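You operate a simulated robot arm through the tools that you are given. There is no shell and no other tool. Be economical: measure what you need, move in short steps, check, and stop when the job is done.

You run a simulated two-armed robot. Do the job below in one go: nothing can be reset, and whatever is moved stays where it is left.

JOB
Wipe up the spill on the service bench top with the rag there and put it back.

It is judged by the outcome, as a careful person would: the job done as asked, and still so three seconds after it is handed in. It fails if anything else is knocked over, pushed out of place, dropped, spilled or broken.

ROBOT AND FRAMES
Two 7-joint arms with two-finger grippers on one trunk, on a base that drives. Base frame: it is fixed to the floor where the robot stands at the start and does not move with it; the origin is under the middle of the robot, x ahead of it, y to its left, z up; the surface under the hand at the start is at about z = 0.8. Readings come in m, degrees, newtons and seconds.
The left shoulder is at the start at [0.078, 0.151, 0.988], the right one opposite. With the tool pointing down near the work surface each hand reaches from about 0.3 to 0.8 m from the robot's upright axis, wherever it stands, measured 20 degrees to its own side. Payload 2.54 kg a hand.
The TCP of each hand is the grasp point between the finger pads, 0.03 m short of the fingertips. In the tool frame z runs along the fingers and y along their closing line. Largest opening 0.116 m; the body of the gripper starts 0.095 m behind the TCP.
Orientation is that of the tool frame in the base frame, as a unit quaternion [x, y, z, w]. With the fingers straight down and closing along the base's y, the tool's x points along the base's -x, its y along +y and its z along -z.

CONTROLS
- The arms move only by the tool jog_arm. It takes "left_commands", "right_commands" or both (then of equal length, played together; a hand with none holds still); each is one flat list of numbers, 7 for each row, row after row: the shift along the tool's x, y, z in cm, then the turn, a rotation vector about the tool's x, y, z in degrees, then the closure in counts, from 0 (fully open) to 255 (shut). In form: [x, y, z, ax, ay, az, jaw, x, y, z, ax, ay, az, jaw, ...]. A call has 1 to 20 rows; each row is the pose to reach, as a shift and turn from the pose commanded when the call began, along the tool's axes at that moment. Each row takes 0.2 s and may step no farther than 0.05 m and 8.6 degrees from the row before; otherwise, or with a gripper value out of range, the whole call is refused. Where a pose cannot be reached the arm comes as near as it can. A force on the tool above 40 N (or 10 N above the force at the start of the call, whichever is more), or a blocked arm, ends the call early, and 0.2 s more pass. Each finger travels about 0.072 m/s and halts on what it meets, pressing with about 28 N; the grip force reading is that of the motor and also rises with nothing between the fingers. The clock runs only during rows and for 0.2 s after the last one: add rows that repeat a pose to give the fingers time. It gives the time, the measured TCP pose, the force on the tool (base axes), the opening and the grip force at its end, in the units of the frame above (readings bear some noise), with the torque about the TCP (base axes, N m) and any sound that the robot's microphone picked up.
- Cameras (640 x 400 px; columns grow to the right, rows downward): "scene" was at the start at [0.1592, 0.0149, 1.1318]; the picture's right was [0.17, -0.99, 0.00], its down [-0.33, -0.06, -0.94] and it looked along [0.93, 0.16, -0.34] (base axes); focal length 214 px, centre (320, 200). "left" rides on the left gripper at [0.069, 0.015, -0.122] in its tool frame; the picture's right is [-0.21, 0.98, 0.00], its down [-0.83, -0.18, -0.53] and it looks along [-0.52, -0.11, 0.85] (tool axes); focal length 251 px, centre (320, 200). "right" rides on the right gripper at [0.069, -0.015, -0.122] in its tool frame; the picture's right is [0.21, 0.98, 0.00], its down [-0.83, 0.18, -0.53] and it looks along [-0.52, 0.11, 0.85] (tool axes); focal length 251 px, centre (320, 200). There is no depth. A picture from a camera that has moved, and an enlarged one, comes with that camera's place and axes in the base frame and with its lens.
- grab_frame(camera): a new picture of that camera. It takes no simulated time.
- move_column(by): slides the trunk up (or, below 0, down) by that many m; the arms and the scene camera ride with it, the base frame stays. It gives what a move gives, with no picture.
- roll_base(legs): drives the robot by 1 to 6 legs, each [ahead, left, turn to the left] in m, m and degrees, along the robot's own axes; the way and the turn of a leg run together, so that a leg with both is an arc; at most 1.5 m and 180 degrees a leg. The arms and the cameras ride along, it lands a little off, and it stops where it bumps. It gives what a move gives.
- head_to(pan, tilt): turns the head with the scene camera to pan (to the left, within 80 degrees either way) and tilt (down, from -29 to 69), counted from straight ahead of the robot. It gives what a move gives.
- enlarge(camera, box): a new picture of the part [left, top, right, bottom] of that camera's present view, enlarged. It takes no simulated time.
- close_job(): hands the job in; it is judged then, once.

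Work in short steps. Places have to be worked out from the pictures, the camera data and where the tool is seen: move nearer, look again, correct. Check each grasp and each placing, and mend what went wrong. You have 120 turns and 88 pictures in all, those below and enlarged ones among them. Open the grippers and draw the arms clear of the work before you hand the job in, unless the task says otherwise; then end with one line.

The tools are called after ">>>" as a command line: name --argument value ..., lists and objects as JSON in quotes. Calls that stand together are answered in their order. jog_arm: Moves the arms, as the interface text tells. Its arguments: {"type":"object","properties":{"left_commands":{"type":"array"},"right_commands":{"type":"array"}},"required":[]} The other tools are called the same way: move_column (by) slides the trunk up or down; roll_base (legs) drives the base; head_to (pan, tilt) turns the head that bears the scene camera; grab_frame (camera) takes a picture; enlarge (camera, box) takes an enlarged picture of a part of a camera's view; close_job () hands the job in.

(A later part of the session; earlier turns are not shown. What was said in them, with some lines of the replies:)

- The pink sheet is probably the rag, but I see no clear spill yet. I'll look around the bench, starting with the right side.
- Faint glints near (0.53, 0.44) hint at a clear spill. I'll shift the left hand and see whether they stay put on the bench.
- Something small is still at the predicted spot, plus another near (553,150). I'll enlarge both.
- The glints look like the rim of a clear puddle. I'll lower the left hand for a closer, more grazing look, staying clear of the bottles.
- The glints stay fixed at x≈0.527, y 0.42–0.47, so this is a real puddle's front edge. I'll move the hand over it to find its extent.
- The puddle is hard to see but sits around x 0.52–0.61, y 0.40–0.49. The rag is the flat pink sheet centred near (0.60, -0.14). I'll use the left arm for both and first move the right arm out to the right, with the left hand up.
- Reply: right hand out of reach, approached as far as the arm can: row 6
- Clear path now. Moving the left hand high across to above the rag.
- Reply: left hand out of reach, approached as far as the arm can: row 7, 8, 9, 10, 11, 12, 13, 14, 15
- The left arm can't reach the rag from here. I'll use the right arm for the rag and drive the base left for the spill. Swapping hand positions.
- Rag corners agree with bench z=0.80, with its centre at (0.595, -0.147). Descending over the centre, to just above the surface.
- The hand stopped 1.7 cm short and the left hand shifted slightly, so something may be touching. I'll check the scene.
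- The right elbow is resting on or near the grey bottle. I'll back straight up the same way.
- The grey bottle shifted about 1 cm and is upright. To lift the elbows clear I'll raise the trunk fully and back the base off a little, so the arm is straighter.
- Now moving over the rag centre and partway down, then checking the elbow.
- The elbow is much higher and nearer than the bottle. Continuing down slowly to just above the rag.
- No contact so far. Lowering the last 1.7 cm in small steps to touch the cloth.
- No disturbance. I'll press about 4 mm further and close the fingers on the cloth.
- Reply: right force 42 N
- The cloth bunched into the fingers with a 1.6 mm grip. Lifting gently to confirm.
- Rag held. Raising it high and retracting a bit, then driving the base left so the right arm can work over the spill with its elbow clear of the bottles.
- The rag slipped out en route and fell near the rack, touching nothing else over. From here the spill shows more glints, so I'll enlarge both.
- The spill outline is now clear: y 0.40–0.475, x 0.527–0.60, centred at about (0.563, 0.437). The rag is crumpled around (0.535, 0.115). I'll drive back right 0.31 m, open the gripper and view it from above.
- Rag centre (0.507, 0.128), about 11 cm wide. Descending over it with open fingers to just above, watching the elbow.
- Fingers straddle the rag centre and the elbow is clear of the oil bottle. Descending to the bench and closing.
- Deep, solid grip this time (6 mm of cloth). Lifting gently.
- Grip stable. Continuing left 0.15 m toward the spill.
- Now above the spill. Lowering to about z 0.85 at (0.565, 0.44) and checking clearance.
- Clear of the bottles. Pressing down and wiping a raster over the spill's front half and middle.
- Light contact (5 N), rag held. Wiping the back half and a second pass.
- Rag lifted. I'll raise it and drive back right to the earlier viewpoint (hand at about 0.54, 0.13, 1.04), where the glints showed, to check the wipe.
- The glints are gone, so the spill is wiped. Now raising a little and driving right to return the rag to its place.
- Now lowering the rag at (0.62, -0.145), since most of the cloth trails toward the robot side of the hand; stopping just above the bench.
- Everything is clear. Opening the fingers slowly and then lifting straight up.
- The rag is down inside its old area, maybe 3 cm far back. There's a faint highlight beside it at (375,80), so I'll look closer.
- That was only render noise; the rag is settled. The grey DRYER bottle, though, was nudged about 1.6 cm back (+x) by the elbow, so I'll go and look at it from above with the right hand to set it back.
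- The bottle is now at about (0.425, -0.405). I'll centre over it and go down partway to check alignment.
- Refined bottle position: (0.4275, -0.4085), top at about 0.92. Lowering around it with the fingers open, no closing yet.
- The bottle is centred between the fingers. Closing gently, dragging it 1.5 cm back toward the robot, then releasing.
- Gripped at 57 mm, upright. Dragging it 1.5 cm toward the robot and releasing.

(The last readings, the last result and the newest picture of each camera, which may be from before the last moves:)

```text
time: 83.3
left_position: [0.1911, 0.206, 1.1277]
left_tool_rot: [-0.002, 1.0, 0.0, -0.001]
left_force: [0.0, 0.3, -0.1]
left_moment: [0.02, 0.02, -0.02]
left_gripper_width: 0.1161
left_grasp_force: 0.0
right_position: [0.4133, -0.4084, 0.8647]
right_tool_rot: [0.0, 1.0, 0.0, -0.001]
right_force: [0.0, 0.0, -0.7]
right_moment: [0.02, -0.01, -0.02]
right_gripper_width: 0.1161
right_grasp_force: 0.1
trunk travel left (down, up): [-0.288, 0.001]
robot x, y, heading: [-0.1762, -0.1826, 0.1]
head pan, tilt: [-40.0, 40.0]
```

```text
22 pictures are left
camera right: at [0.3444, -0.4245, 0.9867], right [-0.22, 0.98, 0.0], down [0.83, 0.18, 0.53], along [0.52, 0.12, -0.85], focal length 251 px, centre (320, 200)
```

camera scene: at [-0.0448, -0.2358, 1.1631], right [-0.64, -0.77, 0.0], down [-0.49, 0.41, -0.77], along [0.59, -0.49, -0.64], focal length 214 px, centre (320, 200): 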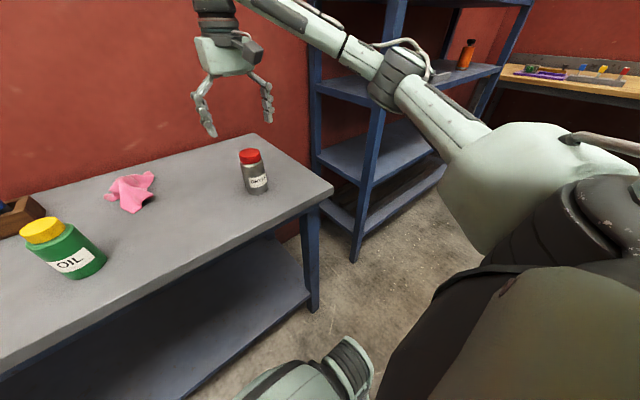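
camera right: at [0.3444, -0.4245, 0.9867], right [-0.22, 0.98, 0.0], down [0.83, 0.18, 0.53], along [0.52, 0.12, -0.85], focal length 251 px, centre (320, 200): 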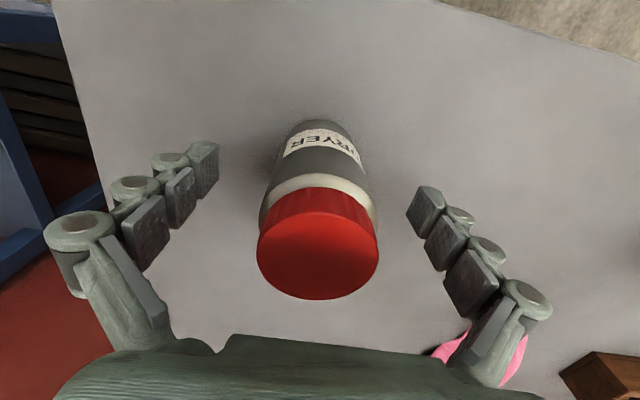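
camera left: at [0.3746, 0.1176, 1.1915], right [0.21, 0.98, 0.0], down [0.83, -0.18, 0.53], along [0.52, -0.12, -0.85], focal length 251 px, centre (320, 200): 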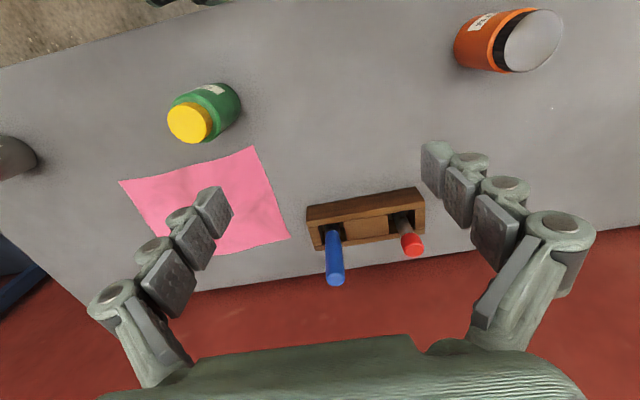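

Released and upright. Raising the hand clear, then driving left for a second check of the wiped spot from the viewpoint with the strongest glints.

>>> jog_arm --right_commands '[0, 0, -4, 0, 0, 0, 0, 0, 0, -8, 0, 0, 0, 0, 0, 0, -12, 0, 0, 0, 0, 0, 0, -16, 0, 0, 0, 0, 0, 0, -20, 0, 0, 0, 0, 0, 0, -24, 0, 0, 0, 0, 0, 0, -25, 0, 0, 0, 0]'

>>> grab_frame --camera "scene"

>>> roll_base --legs '[[0, 0.43, 0], [0.11, 0.44, 0]]'

>>> grab_frame --camera "right"

```text
time: 84.9
left_position: [0.1915, 0.2071, 1.128]
left_tool_rot: [-0.002, 1.0, 0.001, -0.001]
left_force: [0.3, 0.1, 0.0]
left_moment: [0.05, -0.02, -0.03]
left_gripper_width: 0.1157
left_grasp_force: 0.1
right_position: [0.4112, -0.4075, 1.1166]
right_tool_rot: [0.0, 1.0, 0.0, 0.0]
right_force: [0.4, -0.2, 0.7]
right_moment: [0.0, -0.02, -0.03]
right_gripper_width: 0.1161
right_grasp_force: 0.1
trunk travel left (down, up): [-0.288, 0.001]
robot x, y, heading: [-0.1757, -0.1831, 0.2]
head pan, tilt: [-40.0, 40.0]
```

```text
21 pictures are left
camera scene: at [-0.0445, -0.2361, 1.1629], right [-0.64, -0.77, 0.0], down [-0.49, 0.41, -0.77], along [0.59, -0.49, -0.64], focal length 214 px, centre (320, 200)
```

scene: 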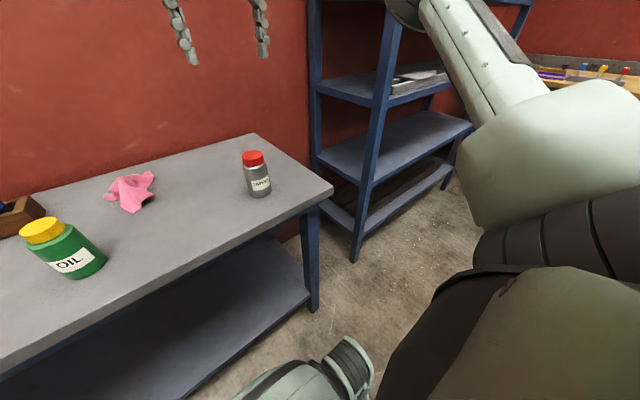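

```text
time: 94.0
left_position: [0.3048, 1.0793, 1.1278]
left_tool_rot: [0.003, 1.0, 0.001, 0.0]
left_force: [0.7, -0.1, 0.2]
left_moment: [-0.03, -0.01, 0.01]
left_gripper_width: 0.1161
left_grasp_force: 0.0
right_position: [0.5205, 0.4634, 1.1146]
right_tool_rot: [0.005, 1.0, 0.001, 0.001]
right_force: [0.0, -0.7, -0.2]
right_moment: [-0.01, 0.04, -0.02]
right_gripper_width: 0.1157
right_grasp_force: 0.0
trunk travel left (down, up): [-0.288, 0.001]
robot x, y, heading: [-0.0677, 0.6944, -0.3]
head pan, tilt: [-40.0, 40.0]
```

```text
20 pictures are left
camera right: at [0.4515, 0.4467, 1.237], right [-0.21, 0.98, 0.0], down [0.83, 0.17, 0.53], along [0.52, 0.11, -0.85], focal length 251 px, centre (320, 200)
```

right: 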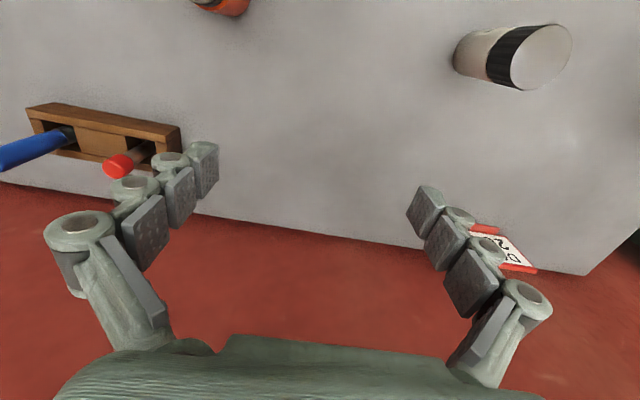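

>>> enlarge --camera "right" --box '[220, 50, 420, 175]'

```text
3.20 times, centred on (320, 112) of right
camera zoom: at [0.4515, 0.4467, 1.237], right [-0.21, 0.98, 0.0], down [0.83, 0.17, 0.53], along [0.52, 0.11, -0.85], focal length 805 px, centre (320, 480)
```

zoom: 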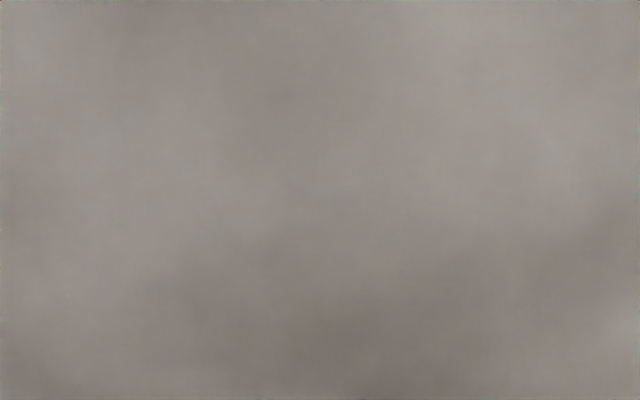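

The wiped spot shows no glints from this angle either, the rag is back in its place, both grippers are open and the arms are clear above the bench. Handing in.

>>> close_job

```text
The job is handed in.
```

The spill is wiped up and the rag is back in its place, though crumpled rather than flat and about 3 cm further back. The rag slipped from the gripper once on the way to the spill. My elbow also nudged the DRYER bottle about 1.6 cm, and I moved it back to within about a centimetre of where it stood.
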